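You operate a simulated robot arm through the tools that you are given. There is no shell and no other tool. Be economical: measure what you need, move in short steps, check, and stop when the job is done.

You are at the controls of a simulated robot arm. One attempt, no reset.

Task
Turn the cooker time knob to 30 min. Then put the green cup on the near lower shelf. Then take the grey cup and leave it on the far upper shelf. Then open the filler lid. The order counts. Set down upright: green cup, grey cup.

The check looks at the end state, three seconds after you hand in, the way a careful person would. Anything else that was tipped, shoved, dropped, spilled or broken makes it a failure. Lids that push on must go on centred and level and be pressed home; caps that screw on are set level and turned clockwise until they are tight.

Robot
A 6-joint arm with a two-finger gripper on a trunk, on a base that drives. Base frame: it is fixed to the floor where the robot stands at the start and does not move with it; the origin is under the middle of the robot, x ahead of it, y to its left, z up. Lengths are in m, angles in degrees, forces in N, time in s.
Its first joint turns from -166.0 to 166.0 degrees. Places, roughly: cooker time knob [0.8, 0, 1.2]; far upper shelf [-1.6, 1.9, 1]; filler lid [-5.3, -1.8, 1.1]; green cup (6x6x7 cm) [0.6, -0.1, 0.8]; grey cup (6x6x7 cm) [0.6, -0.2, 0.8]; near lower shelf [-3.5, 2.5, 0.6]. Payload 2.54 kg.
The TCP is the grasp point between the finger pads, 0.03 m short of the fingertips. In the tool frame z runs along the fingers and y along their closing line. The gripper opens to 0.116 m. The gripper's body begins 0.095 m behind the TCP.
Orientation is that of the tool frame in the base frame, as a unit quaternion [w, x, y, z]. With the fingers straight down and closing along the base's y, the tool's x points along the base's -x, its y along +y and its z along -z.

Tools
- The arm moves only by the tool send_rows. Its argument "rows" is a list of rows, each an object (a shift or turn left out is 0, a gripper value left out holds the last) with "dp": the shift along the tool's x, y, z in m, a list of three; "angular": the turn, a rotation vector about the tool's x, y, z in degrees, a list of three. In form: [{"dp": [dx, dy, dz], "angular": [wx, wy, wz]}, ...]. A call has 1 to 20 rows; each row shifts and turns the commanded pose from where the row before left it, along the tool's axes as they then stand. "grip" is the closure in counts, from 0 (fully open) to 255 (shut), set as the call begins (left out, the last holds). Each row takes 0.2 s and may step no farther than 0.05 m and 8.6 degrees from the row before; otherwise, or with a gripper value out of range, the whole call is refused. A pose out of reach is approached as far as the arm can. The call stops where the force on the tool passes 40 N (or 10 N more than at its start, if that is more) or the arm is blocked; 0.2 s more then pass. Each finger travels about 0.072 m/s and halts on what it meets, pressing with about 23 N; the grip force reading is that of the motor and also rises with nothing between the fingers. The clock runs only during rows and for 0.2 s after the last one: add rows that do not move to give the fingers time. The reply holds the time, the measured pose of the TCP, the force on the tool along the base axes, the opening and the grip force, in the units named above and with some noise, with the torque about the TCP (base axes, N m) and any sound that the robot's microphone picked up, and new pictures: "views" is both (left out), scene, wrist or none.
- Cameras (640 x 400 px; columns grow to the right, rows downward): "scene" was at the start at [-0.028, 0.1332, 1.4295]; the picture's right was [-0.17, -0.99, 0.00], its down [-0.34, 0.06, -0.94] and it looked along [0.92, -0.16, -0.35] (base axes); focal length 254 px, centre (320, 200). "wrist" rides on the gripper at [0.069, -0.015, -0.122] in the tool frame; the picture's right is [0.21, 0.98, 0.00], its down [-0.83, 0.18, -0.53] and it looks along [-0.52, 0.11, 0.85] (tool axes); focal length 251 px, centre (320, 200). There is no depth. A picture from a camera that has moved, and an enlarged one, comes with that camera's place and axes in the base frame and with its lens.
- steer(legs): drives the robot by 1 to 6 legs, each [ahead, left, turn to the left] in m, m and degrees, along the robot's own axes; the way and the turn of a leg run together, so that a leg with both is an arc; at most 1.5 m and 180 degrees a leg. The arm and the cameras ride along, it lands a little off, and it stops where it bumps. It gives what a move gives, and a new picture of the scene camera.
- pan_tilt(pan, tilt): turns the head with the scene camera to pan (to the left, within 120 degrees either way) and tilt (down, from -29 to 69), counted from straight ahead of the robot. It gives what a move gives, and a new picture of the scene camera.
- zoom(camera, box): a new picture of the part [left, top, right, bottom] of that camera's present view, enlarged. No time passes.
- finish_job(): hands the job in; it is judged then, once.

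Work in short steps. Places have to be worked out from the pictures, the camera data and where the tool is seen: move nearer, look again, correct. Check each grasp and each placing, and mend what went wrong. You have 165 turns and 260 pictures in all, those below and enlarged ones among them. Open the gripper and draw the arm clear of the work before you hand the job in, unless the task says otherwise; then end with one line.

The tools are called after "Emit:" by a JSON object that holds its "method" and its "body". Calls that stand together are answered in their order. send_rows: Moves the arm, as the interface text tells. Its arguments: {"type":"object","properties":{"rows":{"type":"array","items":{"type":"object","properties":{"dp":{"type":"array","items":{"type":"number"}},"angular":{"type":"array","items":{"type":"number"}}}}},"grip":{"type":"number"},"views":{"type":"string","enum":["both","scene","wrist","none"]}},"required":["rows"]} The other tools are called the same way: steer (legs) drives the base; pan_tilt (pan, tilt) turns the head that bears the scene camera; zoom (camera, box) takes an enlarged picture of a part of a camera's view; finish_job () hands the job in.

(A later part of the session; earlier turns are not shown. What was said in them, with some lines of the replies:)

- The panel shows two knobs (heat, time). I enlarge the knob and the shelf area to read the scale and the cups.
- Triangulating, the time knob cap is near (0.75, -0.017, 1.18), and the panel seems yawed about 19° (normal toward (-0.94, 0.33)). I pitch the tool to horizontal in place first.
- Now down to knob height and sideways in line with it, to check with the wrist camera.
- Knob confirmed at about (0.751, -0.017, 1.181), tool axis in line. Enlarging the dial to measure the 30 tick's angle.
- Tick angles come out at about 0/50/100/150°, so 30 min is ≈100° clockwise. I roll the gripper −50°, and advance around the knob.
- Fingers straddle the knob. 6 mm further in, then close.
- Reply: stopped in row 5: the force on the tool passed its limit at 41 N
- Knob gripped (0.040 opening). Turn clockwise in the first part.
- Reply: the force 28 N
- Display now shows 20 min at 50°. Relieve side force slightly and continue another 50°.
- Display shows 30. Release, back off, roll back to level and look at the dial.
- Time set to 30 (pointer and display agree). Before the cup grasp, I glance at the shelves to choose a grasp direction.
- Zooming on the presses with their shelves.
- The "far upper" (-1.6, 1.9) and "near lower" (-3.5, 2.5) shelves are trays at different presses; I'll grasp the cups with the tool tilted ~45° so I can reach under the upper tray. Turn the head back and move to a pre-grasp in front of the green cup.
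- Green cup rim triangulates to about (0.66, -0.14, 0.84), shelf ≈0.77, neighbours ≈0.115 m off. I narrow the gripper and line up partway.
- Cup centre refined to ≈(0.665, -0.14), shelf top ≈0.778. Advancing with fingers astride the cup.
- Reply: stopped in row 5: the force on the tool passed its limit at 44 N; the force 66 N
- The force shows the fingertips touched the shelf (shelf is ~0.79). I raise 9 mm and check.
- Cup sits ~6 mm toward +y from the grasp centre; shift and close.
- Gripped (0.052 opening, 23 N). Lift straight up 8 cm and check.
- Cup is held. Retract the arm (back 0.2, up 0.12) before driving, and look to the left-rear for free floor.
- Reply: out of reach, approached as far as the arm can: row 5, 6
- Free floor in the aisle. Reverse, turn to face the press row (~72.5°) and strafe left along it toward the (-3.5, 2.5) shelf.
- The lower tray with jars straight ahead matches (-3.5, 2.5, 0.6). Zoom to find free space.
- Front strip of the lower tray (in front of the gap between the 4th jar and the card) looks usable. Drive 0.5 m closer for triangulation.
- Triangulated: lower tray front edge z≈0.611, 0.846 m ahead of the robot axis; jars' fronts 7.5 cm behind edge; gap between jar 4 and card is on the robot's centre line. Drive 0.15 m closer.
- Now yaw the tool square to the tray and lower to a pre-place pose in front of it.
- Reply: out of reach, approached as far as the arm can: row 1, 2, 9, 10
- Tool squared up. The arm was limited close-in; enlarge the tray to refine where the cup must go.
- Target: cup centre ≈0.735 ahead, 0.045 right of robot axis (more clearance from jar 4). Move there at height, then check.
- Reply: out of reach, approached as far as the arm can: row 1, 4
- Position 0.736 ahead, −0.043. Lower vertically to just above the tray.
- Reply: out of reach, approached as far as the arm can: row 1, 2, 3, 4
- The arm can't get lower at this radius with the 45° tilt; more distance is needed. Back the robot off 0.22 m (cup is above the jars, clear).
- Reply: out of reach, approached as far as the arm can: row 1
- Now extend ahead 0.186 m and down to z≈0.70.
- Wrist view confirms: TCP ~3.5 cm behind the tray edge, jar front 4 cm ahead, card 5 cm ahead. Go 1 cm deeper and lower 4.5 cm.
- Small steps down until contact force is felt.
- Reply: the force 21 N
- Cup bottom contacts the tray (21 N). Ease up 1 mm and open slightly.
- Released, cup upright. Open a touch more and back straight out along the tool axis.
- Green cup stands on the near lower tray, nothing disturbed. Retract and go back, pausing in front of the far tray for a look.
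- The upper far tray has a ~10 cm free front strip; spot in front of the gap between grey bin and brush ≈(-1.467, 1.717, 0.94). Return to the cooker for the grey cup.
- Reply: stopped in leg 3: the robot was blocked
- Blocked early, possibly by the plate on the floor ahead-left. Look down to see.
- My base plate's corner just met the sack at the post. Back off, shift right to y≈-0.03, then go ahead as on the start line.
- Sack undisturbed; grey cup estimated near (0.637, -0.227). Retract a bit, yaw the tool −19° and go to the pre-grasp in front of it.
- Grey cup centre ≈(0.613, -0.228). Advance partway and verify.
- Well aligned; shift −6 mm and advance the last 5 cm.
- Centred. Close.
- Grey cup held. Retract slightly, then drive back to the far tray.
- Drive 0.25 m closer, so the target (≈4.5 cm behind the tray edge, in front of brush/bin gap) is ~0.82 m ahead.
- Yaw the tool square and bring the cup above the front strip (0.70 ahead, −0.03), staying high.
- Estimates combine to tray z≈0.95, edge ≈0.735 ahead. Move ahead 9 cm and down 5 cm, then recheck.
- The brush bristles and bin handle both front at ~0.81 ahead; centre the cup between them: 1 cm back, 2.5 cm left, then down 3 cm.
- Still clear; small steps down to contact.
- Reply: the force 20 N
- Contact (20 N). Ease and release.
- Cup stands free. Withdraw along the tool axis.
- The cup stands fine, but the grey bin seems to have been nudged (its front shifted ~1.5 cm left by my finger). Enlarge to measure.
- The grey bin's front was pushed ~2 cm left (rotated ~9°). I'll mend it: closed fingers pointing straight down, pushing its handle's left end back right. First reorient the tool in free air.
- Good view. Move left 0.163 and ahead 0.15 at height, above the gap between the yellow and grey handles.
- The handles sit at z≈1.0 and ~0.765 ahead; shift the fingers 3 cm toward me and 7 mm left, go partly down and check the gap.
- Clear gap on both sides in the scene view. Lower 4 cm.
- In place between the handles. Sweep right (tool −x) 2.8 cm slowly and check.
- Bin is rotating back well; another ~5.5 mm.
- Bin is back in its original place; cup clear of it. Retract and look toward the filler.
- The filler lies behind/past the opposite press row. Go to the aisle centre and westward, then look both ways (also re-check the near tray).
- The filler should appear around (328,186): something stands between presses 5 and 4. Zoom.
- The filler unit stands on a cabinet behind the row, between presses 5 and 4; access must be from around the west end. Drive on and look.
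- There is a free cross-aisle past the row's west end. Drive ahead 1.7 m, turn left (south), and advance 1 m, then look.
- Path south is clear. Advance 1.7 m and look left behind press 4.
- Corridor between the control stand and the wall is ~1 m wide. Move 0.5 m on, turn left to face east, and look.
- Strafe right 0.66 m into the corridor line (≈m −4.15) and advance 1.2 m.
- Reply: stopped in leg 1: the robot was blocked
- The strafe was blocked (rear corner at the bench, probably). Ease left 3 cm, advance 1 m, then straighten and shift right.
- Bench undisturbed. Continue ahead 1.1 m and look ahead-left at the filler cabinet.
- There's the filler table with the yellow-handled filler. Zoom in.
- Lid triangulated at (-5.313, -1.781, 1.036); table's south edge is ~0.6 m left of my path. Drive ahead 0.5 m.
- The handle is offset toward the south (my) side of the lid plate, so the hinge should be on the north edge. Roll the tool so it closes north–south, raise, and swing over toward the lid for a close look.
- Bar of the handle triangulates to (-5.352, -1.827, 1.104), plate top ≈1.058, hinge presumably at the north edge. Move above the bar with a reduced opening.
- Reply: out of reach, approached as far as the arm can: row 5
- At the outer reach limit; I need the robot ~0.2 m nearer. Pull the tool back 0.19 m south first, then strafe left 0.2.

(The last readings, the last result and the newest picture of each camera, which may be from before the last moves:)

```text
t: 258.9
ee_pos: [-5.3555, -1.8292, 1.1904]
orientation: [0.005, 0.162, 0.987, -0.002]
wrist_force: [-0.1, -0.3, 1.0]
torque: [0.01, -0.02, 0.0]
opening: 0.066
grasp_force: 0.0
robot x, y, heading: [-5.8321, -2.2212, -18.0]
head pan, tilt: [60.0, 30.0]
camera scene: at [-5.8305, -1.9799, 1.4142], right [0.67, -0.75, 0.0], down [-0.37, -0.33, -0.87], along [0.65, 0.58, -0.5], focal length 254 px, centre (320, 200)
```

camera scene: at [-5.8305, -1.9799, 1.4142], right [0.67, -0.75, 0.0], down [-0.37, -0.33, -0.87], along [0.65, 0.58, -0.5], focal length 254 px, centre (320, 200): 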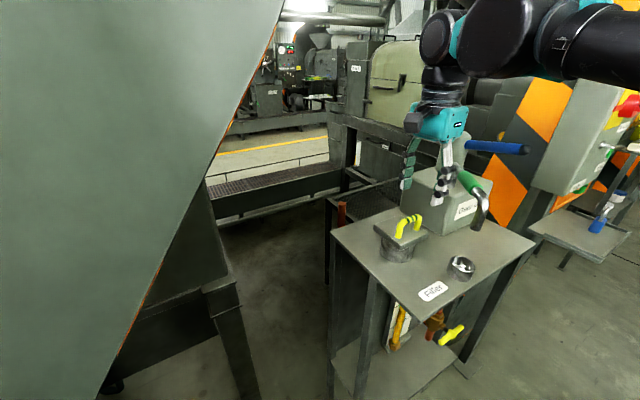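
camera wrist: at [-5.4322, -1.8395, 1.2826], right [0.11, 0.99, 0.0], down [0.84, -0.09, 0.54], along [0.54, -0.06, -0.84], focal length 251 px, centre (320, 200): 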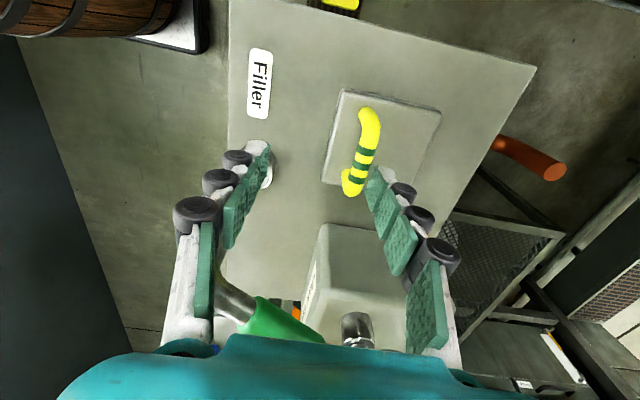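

Tool is now almost above the bar. Lower a bit and check with the wrist camera.

Emit:
{"method": "send_rows", "body": {"rows": [{"dp": [0, 0, 0.02]}, {"dp": [0, 0, 0.015]}, {}], "views": "wrist"}}

Emit:
{"method": "zoom", "body": {"camera": "scene", "box": [350, 160, 478, 260]}}

```text
t: 259.8
ee_pos: [-5.3551, -1.8291, 1.1554]
orientation: [0.005, 0.16, 0.987, -0.002]
wrist_force: [-0.6, 0.3, 0.0]
torque: [0.0, 0.04, -0.02]
opening: 0.0663
grasp_force: 0.1
robot x, y, heading: [-5.8336, -2.2199, -18.2]
head pan, tilt: [60.0, 30.0]
camera wrist: at [-5.4265, -1.8199, 1.2779], right [0.11, 0.99, 0.0], down [0.84, -0.09, 0.54], along [0.54, -0.06, -0.84], focal length 251 px, centre (320, 200)
```

wrist: 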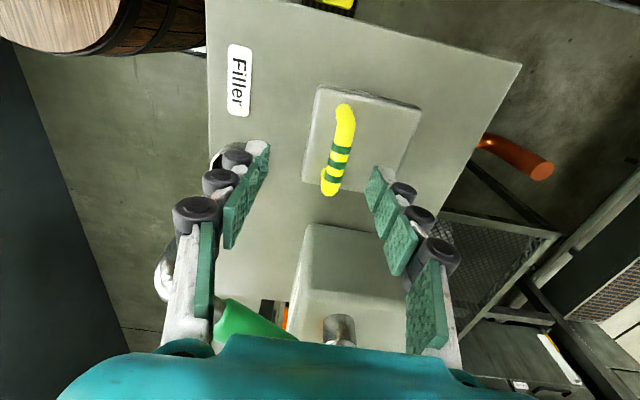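

```text
4.00 times, centred on (414, 210) of scene
camera zoom: at [-5.8305, -1.98, 1.4142], right [0.67, -0.75, 0.0], down [-0.37, -0.33, -0.87], along [0.65, 0.58, -0.5], focal length 1014 px, centre (-56, 160)
```

zoom: 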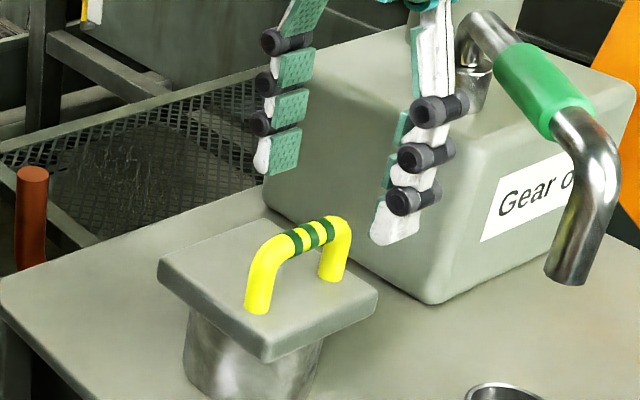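

Bar at ≈(-5.350, -1.816, 1.095). Shift 1.4 cm north and lower so the bar sits between the pads.

Emit:
{"method": "send_rows", "body": {"rows": [{"dp": [0, 0.014, 0]}, {"dp": [0, 0, 0.02]}, {"dp": [0, 0, 0.02]}, {"dp": [0, 0, 0.012]}, {}], "views": "wrist"}}

Emit:
{"method": "zoom", "body": {"camera": "scene", "box": [350, 160, 478, 260]}}

```text
t: 260.9
ee_pos: [-5.3507, -1.8147, 1.1038]
orientation: [0.004, 0.16, 0.987, -0.001]
wrist_force: [1.1, 0.3, 0.2]
torque: [-0.01, -0.04, 0.02]
opening: 0.0656
grasp_force: 0.1
robot x, y, heading: [-5.832, -2.2191, -18.3]
head pan, tilt: [60.0, 30.0]
camera wrist: at [-5.4216, -1.8063, 1.2259], right [0.11, 0.99, 0.0], down [0.84, -0.09, 0.54], along [0.54, -0.06, -0.84], focal length 251 px, centre (320, 200)
```

wrist: 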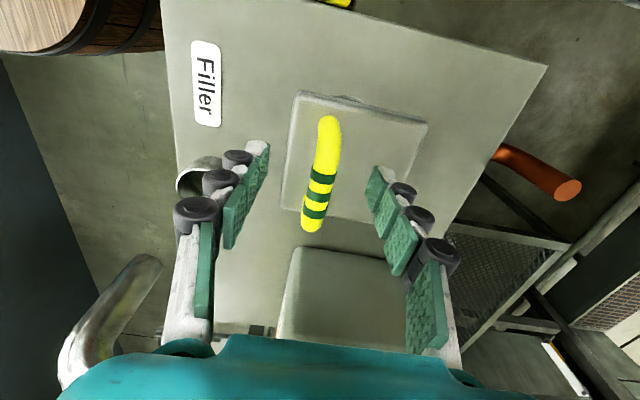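

```text
4.00 times, centred on (414, 210) of scene
camera zoom: at [-5.8305, -1.98, 1.4142], right [0.67, -0.75, 0.0], down [-0.37, -0.33, -0.87], along [0.65, 0.58, -0.5], focal length 1014 px, centre (-56, 160)
```

zoom: 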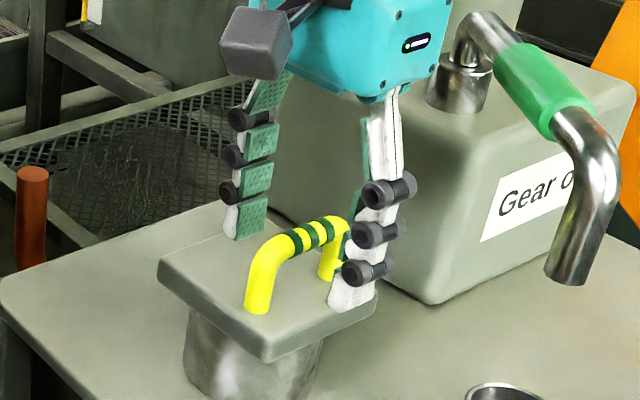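

Bar is centred between the pads. Close.

Emit:
{"method": "send_rows", "body": {"rows": [{}, {}, {}, {}], "grip": 255, "views": "wrist"}}

```text
t: 261.9
ee_pos: [-5.3487, -1.8121, 1.1027]
orientation: [0.004, 0.161, 0.987, -0.001]
wrist_force: [4.3, 10.0, -1.2]
torque: [0.11, -0.11, 0.31]
opening: 0.0126
grasp_force: 39.2
robot x, y, heading: [-5.8321, -2.2195, -18.5]
head pan, tilt: [60.0, 30.0]
camera wrist: at [-5.4213, -1.8055, 1.2257], right [0.11, 0.99, 0.0], down [0.84, -0.09, 0.54], along [0.54, -0.06, -0.84], focal length 251 px, centre (320, 200)
```

wrist: 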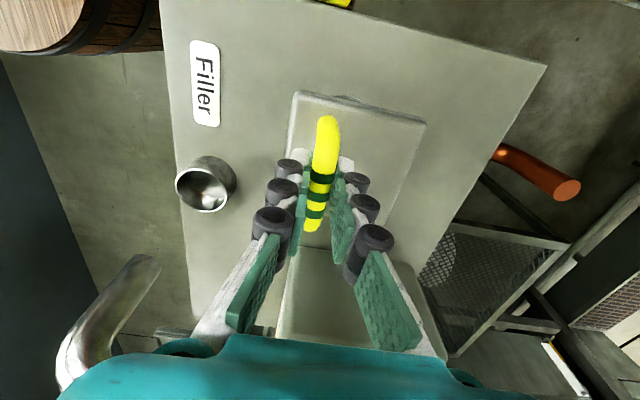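

Gripped. Test-lift with a small up-and-north step (arc about a north hinge) and watch the forces.

Emit:
{"method": "send_rows", "body": {"rows": [{"dp": [0, 0.0025, -0.0035]}, {"dp": [0, 0.0025, -0.0035]}, {"dp": [0, 0.003, -0.0035]}, {}], "views": "wrist"}}

Emit:
{"method": "zoom", "body": {"camera": "scene", "box": [350, 160, 478, 260]}}

```text
t: 262.9
ee_pos: [-5.3469, -1.8062, 1.1138]
orientation: [0.003, 0.16, 0.987, -0.003]
wrist_force: [-2.0, 12.4, -13.0]
torque: [0.2, 0.24, 0.2]
opening: 0.0123
grasp_force: 38.8
robot x, y, heading: [-5.8321, -2.2226, -18.1]
head pan, tilt: [60.0, 30.0]
camera wrist: at [-5.4188, -1.798, 1.2357], right [0.11, 0.99, 0.0], down [0.84, -0.09, 0.54], along [0.54, -0.06, -0.84], focal length 251 px, centre (320, 200)
```

wrist: 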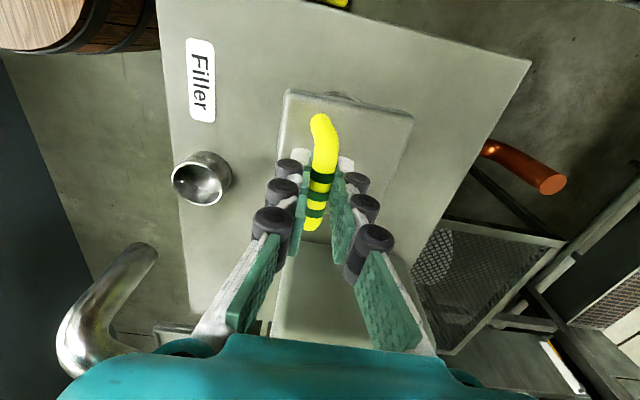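

```text
4.00 times, centred on (414, 210) of scene
camera zoom: at [-5.8303, -1.9791, 1.4141], right [0.67, -0.75, 0.0], down [-0.37, -0.33, -0.87], along [0.65, 0.58, -0.5], focal length 1014 px, centre (-56, 160)
```

zoom: 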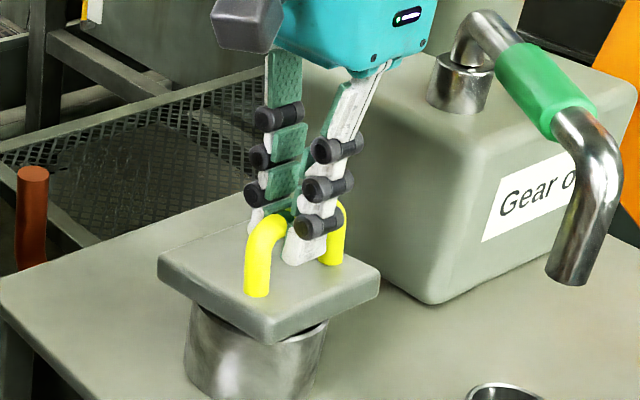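

Lid tilts up about the north hinge as expected. Continue along the arc to ~33°.

Emit:
{"method": "send_rows", "body": {"rows": [{"dp": [0, 0.005, -0.0046]}, {"dp": [0, 0.005, -0.0046]}, {"dp": [0, 0.0051, -0.0037]}, {"dp": [0, 0.0051, -0.0036]}, {"dp": [0, 0.0056, -0.0029]}, {"dp": [0, 0.0056, -0.0029]}, {}], "views": "wrist"}}

Emit:
{"method": "zoom", "body": {"camera": "scene", "box": [350, 160, 478, 260]}}

```text
t: 264.6
ee_pos: [-5.3389, -1.7771, 1.1369]
orientation: [0.004, 0.161, 0.987, -0.002]
wrist_force: [-3.1, 0.7, -5.5]
torque: [-0.13, 0.01, -0.11]
opening: 0.0126
grasp_force: 39.3
robot x, y, heading: [-5.8329, -2.2188, -18.2]
head pan, tilt: [60.0, 30.0]
camera wrist: at [-5.4095, -1.7694, 1.2585], right [0.11, 0.99, 0.0], down [0.84, -0.09, 0.54], along [0.54, -0.06, -0.84], focal length 251 px, centre (320, 200)
```

wrist: 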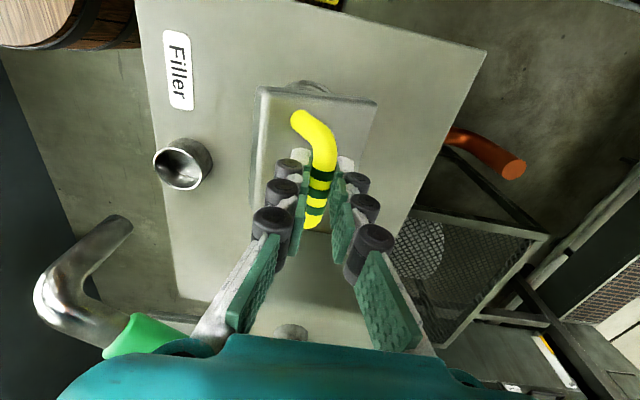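

```text
4.00 times, centred on (414, 210) of scene
camera zoom: at [-5.8304, -1.9798, 1.4142], right [0.67, -0.75, 0.0], down [-0.37, -0.33, -0.87], along [0.65, 0.58, -0.5], focal length 1014 px, centre (-56, 160)
```

zoom: 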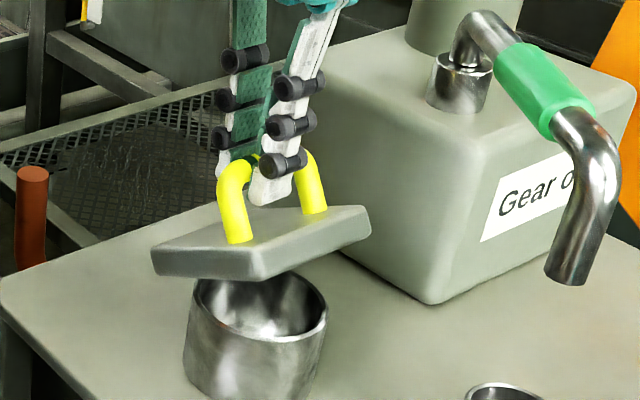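

Opening smoothly with small forces. Continue the arc to ~73°.

Emit:
{"method": "send_rows", "body": {"rows": [{"dp": [0, 0.006, -0.002]}, {"dp": [0, 0.0059, -0.0021]}, {"dp": [0, 0.0062, -0.0013]}, {"dp": [0, 0.0061, -0.0012]}, {"dp": [0, 0.0063, -0.0004]}, {"dp": [0, 0.0062, -0.0003]}, {"dp": [0, 0.0063, 0.0004]}, {"dp": [0, 0.0062, 0.0006]}, {"dp": [0, 0.0062, 0.0014]}, {"dp": [0, 0.0061, 0.0014]}, {}], "views": "wrist"}}

Emit:
{"method": "zoom", "body": {"camera": "scene", "box": [350, 160, 478, 260]}}

```text
t: 266.9
ee_pos: [-5.319, -1.7191, 1.1391]
orientation: [0.005, 0.161, 0.987, -0.002]
wrist_force: [-4.6, -1.5, -5.6]
torque: [-0.14, 0.01, -0.59]
opening: 0.0127
grasp_force: 39.7
robot x, y, heading: [-5.8324, -2.219, -18.3]
head pan, tilt: [60.0, 30.0]
camera wrist: at [-5.3901, -1.7109, 1.2612], right [0.11, 0.99, 0.0], down [0.84, -0.09, 0.54], along [0.54, -0.06, -0.84], focal length 251 px, centre (320, 200)
```

wrist: 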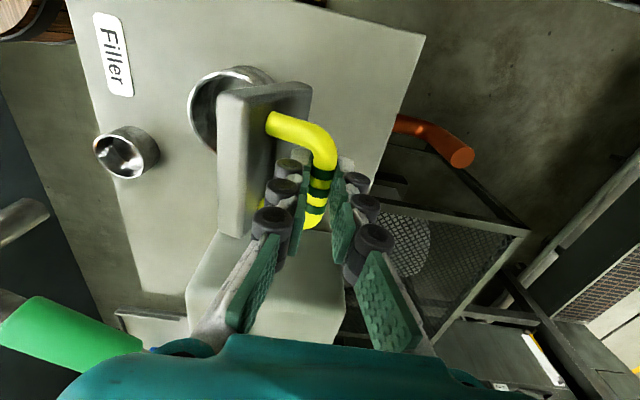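

```text
4.00 times, centred on (414, 210) of scene
camera zoom: at [-5.8306, -1.9799, 1.4142], right [0.67, -0.75, 0.0], down [-0.37, -0.33, -0.87], along [0.65, 0.58, -0.5], focal length 1014 px, centre (-56, 160)
```

zoom: 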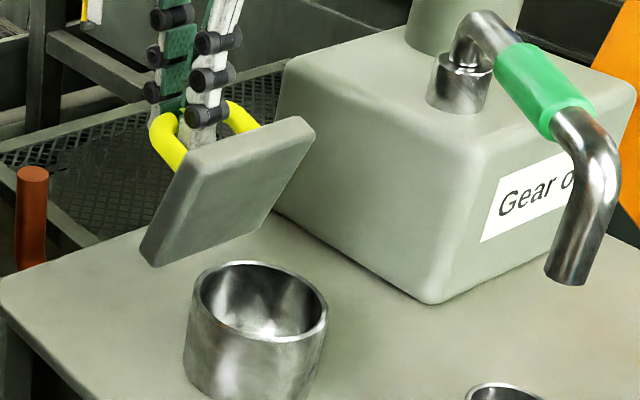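

~75–80° open. Continue the arc to ~105° so it rests beyond vertical.

Emit:
{"method": "send_rows", "body": {"rows": [{"dp": [0, 0.0059, 0.0022]}, {"dp": [0, 0.0058, 0.0022]}, {"dp": [0, 0.0055, 0.003]}, {"dp": [0, 0.0055, 0.0031]}, {"dp": [0, 0.0051, 0.0037]}, {"dp": [0, 0.005, 0.0038]}, {"dp": [0, 0.0045, 0.0044]}, {"dp": [0, 0.0044, 0.0044]}, {}], "views": "wrist"}}

Emit:
{"method": "zoom", "body": {"camera": "scene", "box": [350, 160, 478, 260]}}

```text
t: 268.9
ee_pos: [-5.3046, -1.6796, 1.113]
orientation: [0.005, 0.161, 0.987, -0.002]
wrist_force: [-15.7, -11.8, -13.2]
torque: [-0.23, 0.09, -0.65]
opening: 0.0128
grasp_force: 39.6
robot x, y, heading: [-5.8355, -2.2212, -18.2]
head pan, tilt: [60.0, 30.0]
camera wrist: at [-5.3766, -1.6715, 1.2344], right [0.11, 0.99, -0.01], down [0.84, -0.09, 0.54], along [0.54, -0.06, -0.84], focal length 251 px, centre (320, 200)
```

wrist: 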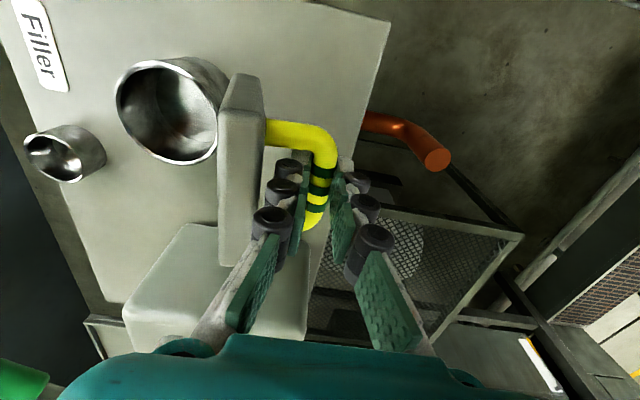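

```text
4.00 times, centred on (414, 210) of scene
camera zoom: at [-5.8309, -1.9802, 1.4143], right [0.67, -0.75, 0.0], down [-0.37, -0.33, -0.87], along [0.65, 0.58, -0.5], focal length 1014 px, centre (-56, 160)
```

zoom: 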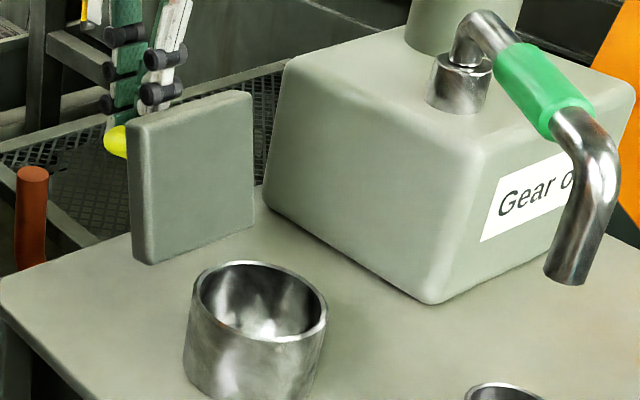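

About 95–100°, with mild resistance. Try a few mm more along the arc.

Emit:
{"method": "send_rows", "body": {"rows": [{"dp": [0, 0.0035, 0.004]}, {"dp": [0, 0.0033, 0.0042]}, {}], "views": "none"}}

```text
t: 269.5
ee_pos: [-5.3036, -1.6778, 1.1105]
orientation: [0.004, 0.162, 0.987, -0.003]
wrist_force: [-8.3, -9.0, 20.8]
torque: [-0.25, 0.09, -0.59]
opening: 0.0128
grasp_force: 39.1
robot x, y, heading: [-5.8315, -2.2211, -18.3]
head pan, tilt: [60.0, 30.0]
stopped in row 2: the force on the tool passed its limit at 46 N (the readings are from after the stop); the commanded pose is now the measured one
```

The lid is at its stop. Release and see whether it stays.

Emit:
{"method": "send_rows", "body": {"rows": [{}, {}, {}], "grip": 215, "views": "wrist"}}

Emit:
{"method": "zoom", "body": {"camera": "scene", "box": [350, 160, 478, 260]}}

```text
t: 270.3
ee_pos: [-5.3022, -1.6765, 1.1082]
orientation: [0.004, 0.161, 0.987, -0.003]
wrist_force: [-0.7, -1.5, -0.3]
torque: [-0.01, -0.03, 0.01]
opening: 0.019
grasp_force: 0.1
robot x, y, heading: [-5.8337, -2.2184, -18.2]
head pan, tilt: [60.0, 30.0]
camera wrist: at [-5.3746, -1.668, 1.2307], right [0.11, 0.99, -0.01], down [0.84, -0.09, 0.54], along [0.54, -0.06, -0.84], focal length 251 px, centre (320, 200)
```

wrist: 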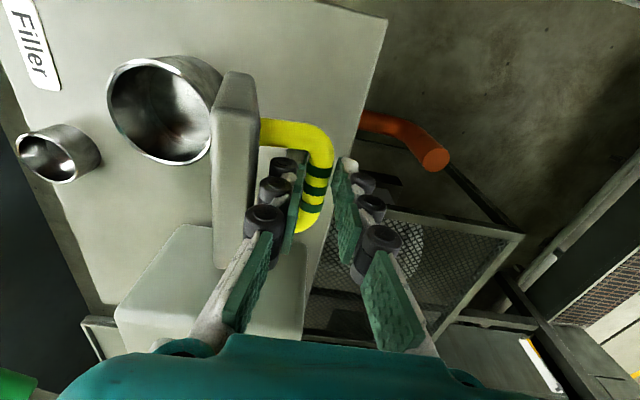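

```text
4.00 times, centred on (414, 210) of scene
camera zoom: at [-5.8305, -1.98, 1.4142], right [0.67, -0.75, 0.0], down [-0.37, -0.33, -0.87], along [0.65, 0.58, -0.5], focal length 1014 px, centre (-56, 160)
```

zoom: 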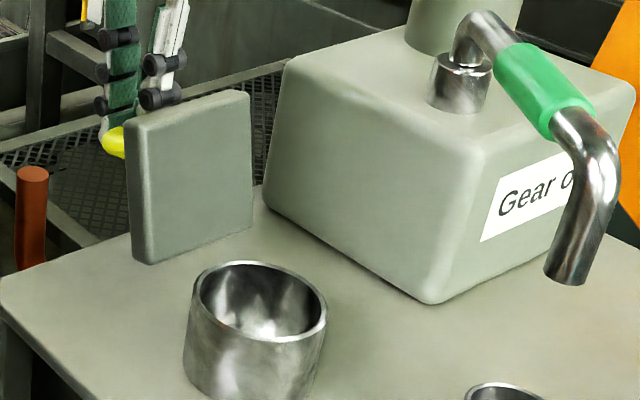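

Lid stays open. Withdraw straight up gently.

Emit:
{"method": "send_rows", "body": {"rows": [{}, {"dp": [0, 0, -0.01]}, {"dp": [0, 0, -0.015]}, {"dp": [0, 0, -0.02]}, {"dp": [0, 0, -0.03]}, {"dp": [0, 0, -0.03]}], "grip": 206, "views": "wrist"}}

Emit:
{"method": "zoom", "body": {"camera": "scene", "box": [350, 160, 478, 260]}}

```text
t: 271.7
ee_pos: [-5.3031, -1.676, 1.2143]
orientation: [0.004, 0.162, 0.987, -0.004]
wrist_force: [-0.1, 0.4, -0.6]
torque: [0.0, 0.0, 0.02]
opening: 0.0222
grasp_force: 0.0
robot x, y, heading: [-5.8311, -2.2184, -18.5]
head pan, tilt: [60.0, 30.0]
camera wrist: at [-5.3752, -1.6678, 1.3367], right [0.11, 0.99, -0.01], down [0.84, -0.09, 0.54], along [0.54, -0.06, -0.84], focal length 251 px, centre (320, 200)
```

wrist: 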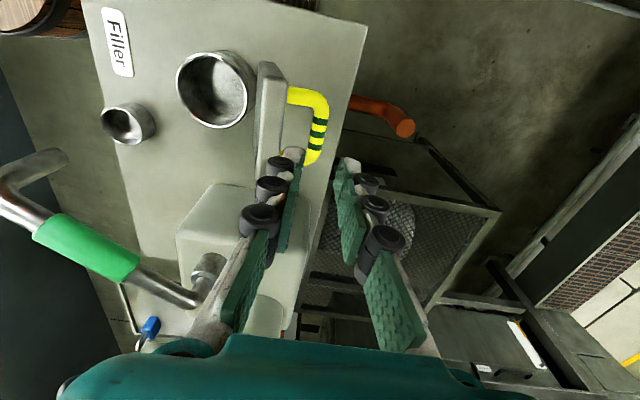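

```text
4.00 times, centred on (414, 210) of scene
camera zoom: at [-5.8305, -1.9801, 1.4142], right [0.67, -0.75, 0.0], down [-0.37, -0.33, -0.87], along [0.65, 0.58, -0.5], focal length 1014 px, centre (-56, 160)
```

zoom: 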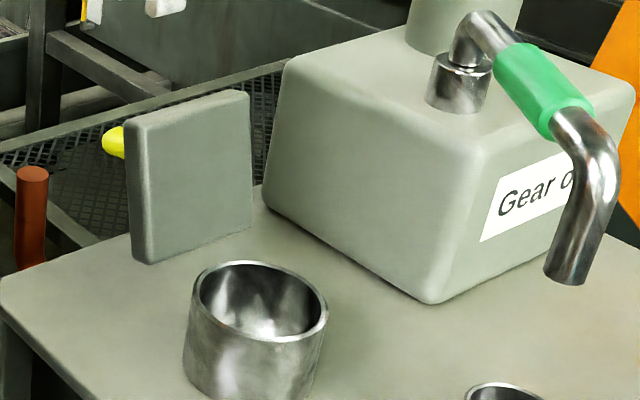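

Lid stays open. Draw the arm clear to the south, high, and open the gripper.

Emit:
{"method": "send_rows", "body": {"rows": [{"dp": [0, 0, -0.04]}, {"dp": [0.005, -0.045, 0]}, {"dp": [0.005, -0.045, 0]}, {"dp": [0.005, -0.045, 0]}, {"dp": [0, -0.045, 0]}, {"dp": [0, -0.045, 0]}, {"dp": [0, -0.045, 0]}, {"dp": [0, -0.03, 0]}, {}], "views": "none"}}

Emit:
{"method": "send_rows", "body": {"rows": [{}, {}, {}, {}, {}], "grip": 0, "views": "scene"}}

```text
t: 273.7
ee_pos: [-5.4158, -1.9571, 1.2522]
orientation: [0.004, 0.161, 0.987, -0.004]
wrist_force: [-0.3, -0.4, -0.6]
torque: [0.01, 0.01, -0.01]
opening: 0.0224
grasp_force: 0.1
out of reach, approached as far as the arm can: row 1
robot x, y, heading: [-5.8293, -2.2211, -18.3]
head pan, tilt: [60.0, 30.0]
```

```text
t: 274.9
ee_pos: [-5.4144, -1.9574, 1.2534]
orientation: [0.004, 0.161, 0.987, -0.003]
wrist_force: [-0.1, -1.2, 0.5]
torque: [0.01, 0.02, 0.02]
opening: 0.1163
grasp_force: 0.0
robot x, y, heading: [-5.8313, -2.2188, -18.2]
head pan, tilt: [60.0, 30.0]
camera scene: at [-5.8306, -1.9801, 1.4143], right [0.67, -0.75, 0.0], down [-0.37, -0.33, -0.87], along [0.65, 0.58, -0.5], focal length 254 px, centre (320, 200)
```

scene: 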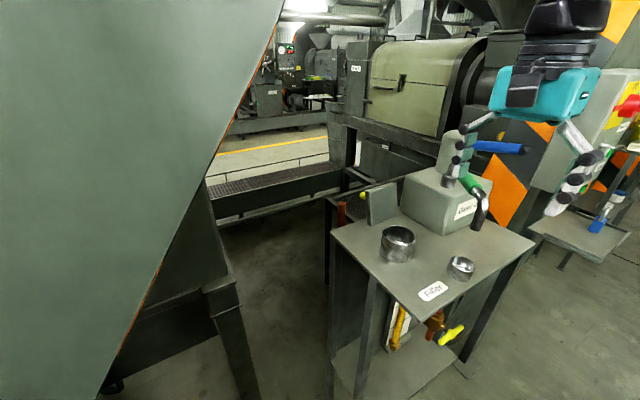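

The lid stands open, the gripper is open and the arm is drawn back. All four jobs are done in order, so I'm handing in.

Emit:
{"method": "finish_job", "body": {}}

```text
The job is handed in.
```

I did all four jobs in the order you gave and handed in: time knob at 30 min, green cup upright on the near lower shelf, grey cup upright on the far upper shelf, filler lid open. While setting down the grey cup I pushed the grey bin on that shelf about 2 cm, then moved it back to within a few mm. The base also bumped the sack by the post and, most likely, a bench; both looked undisturbed afterwards.
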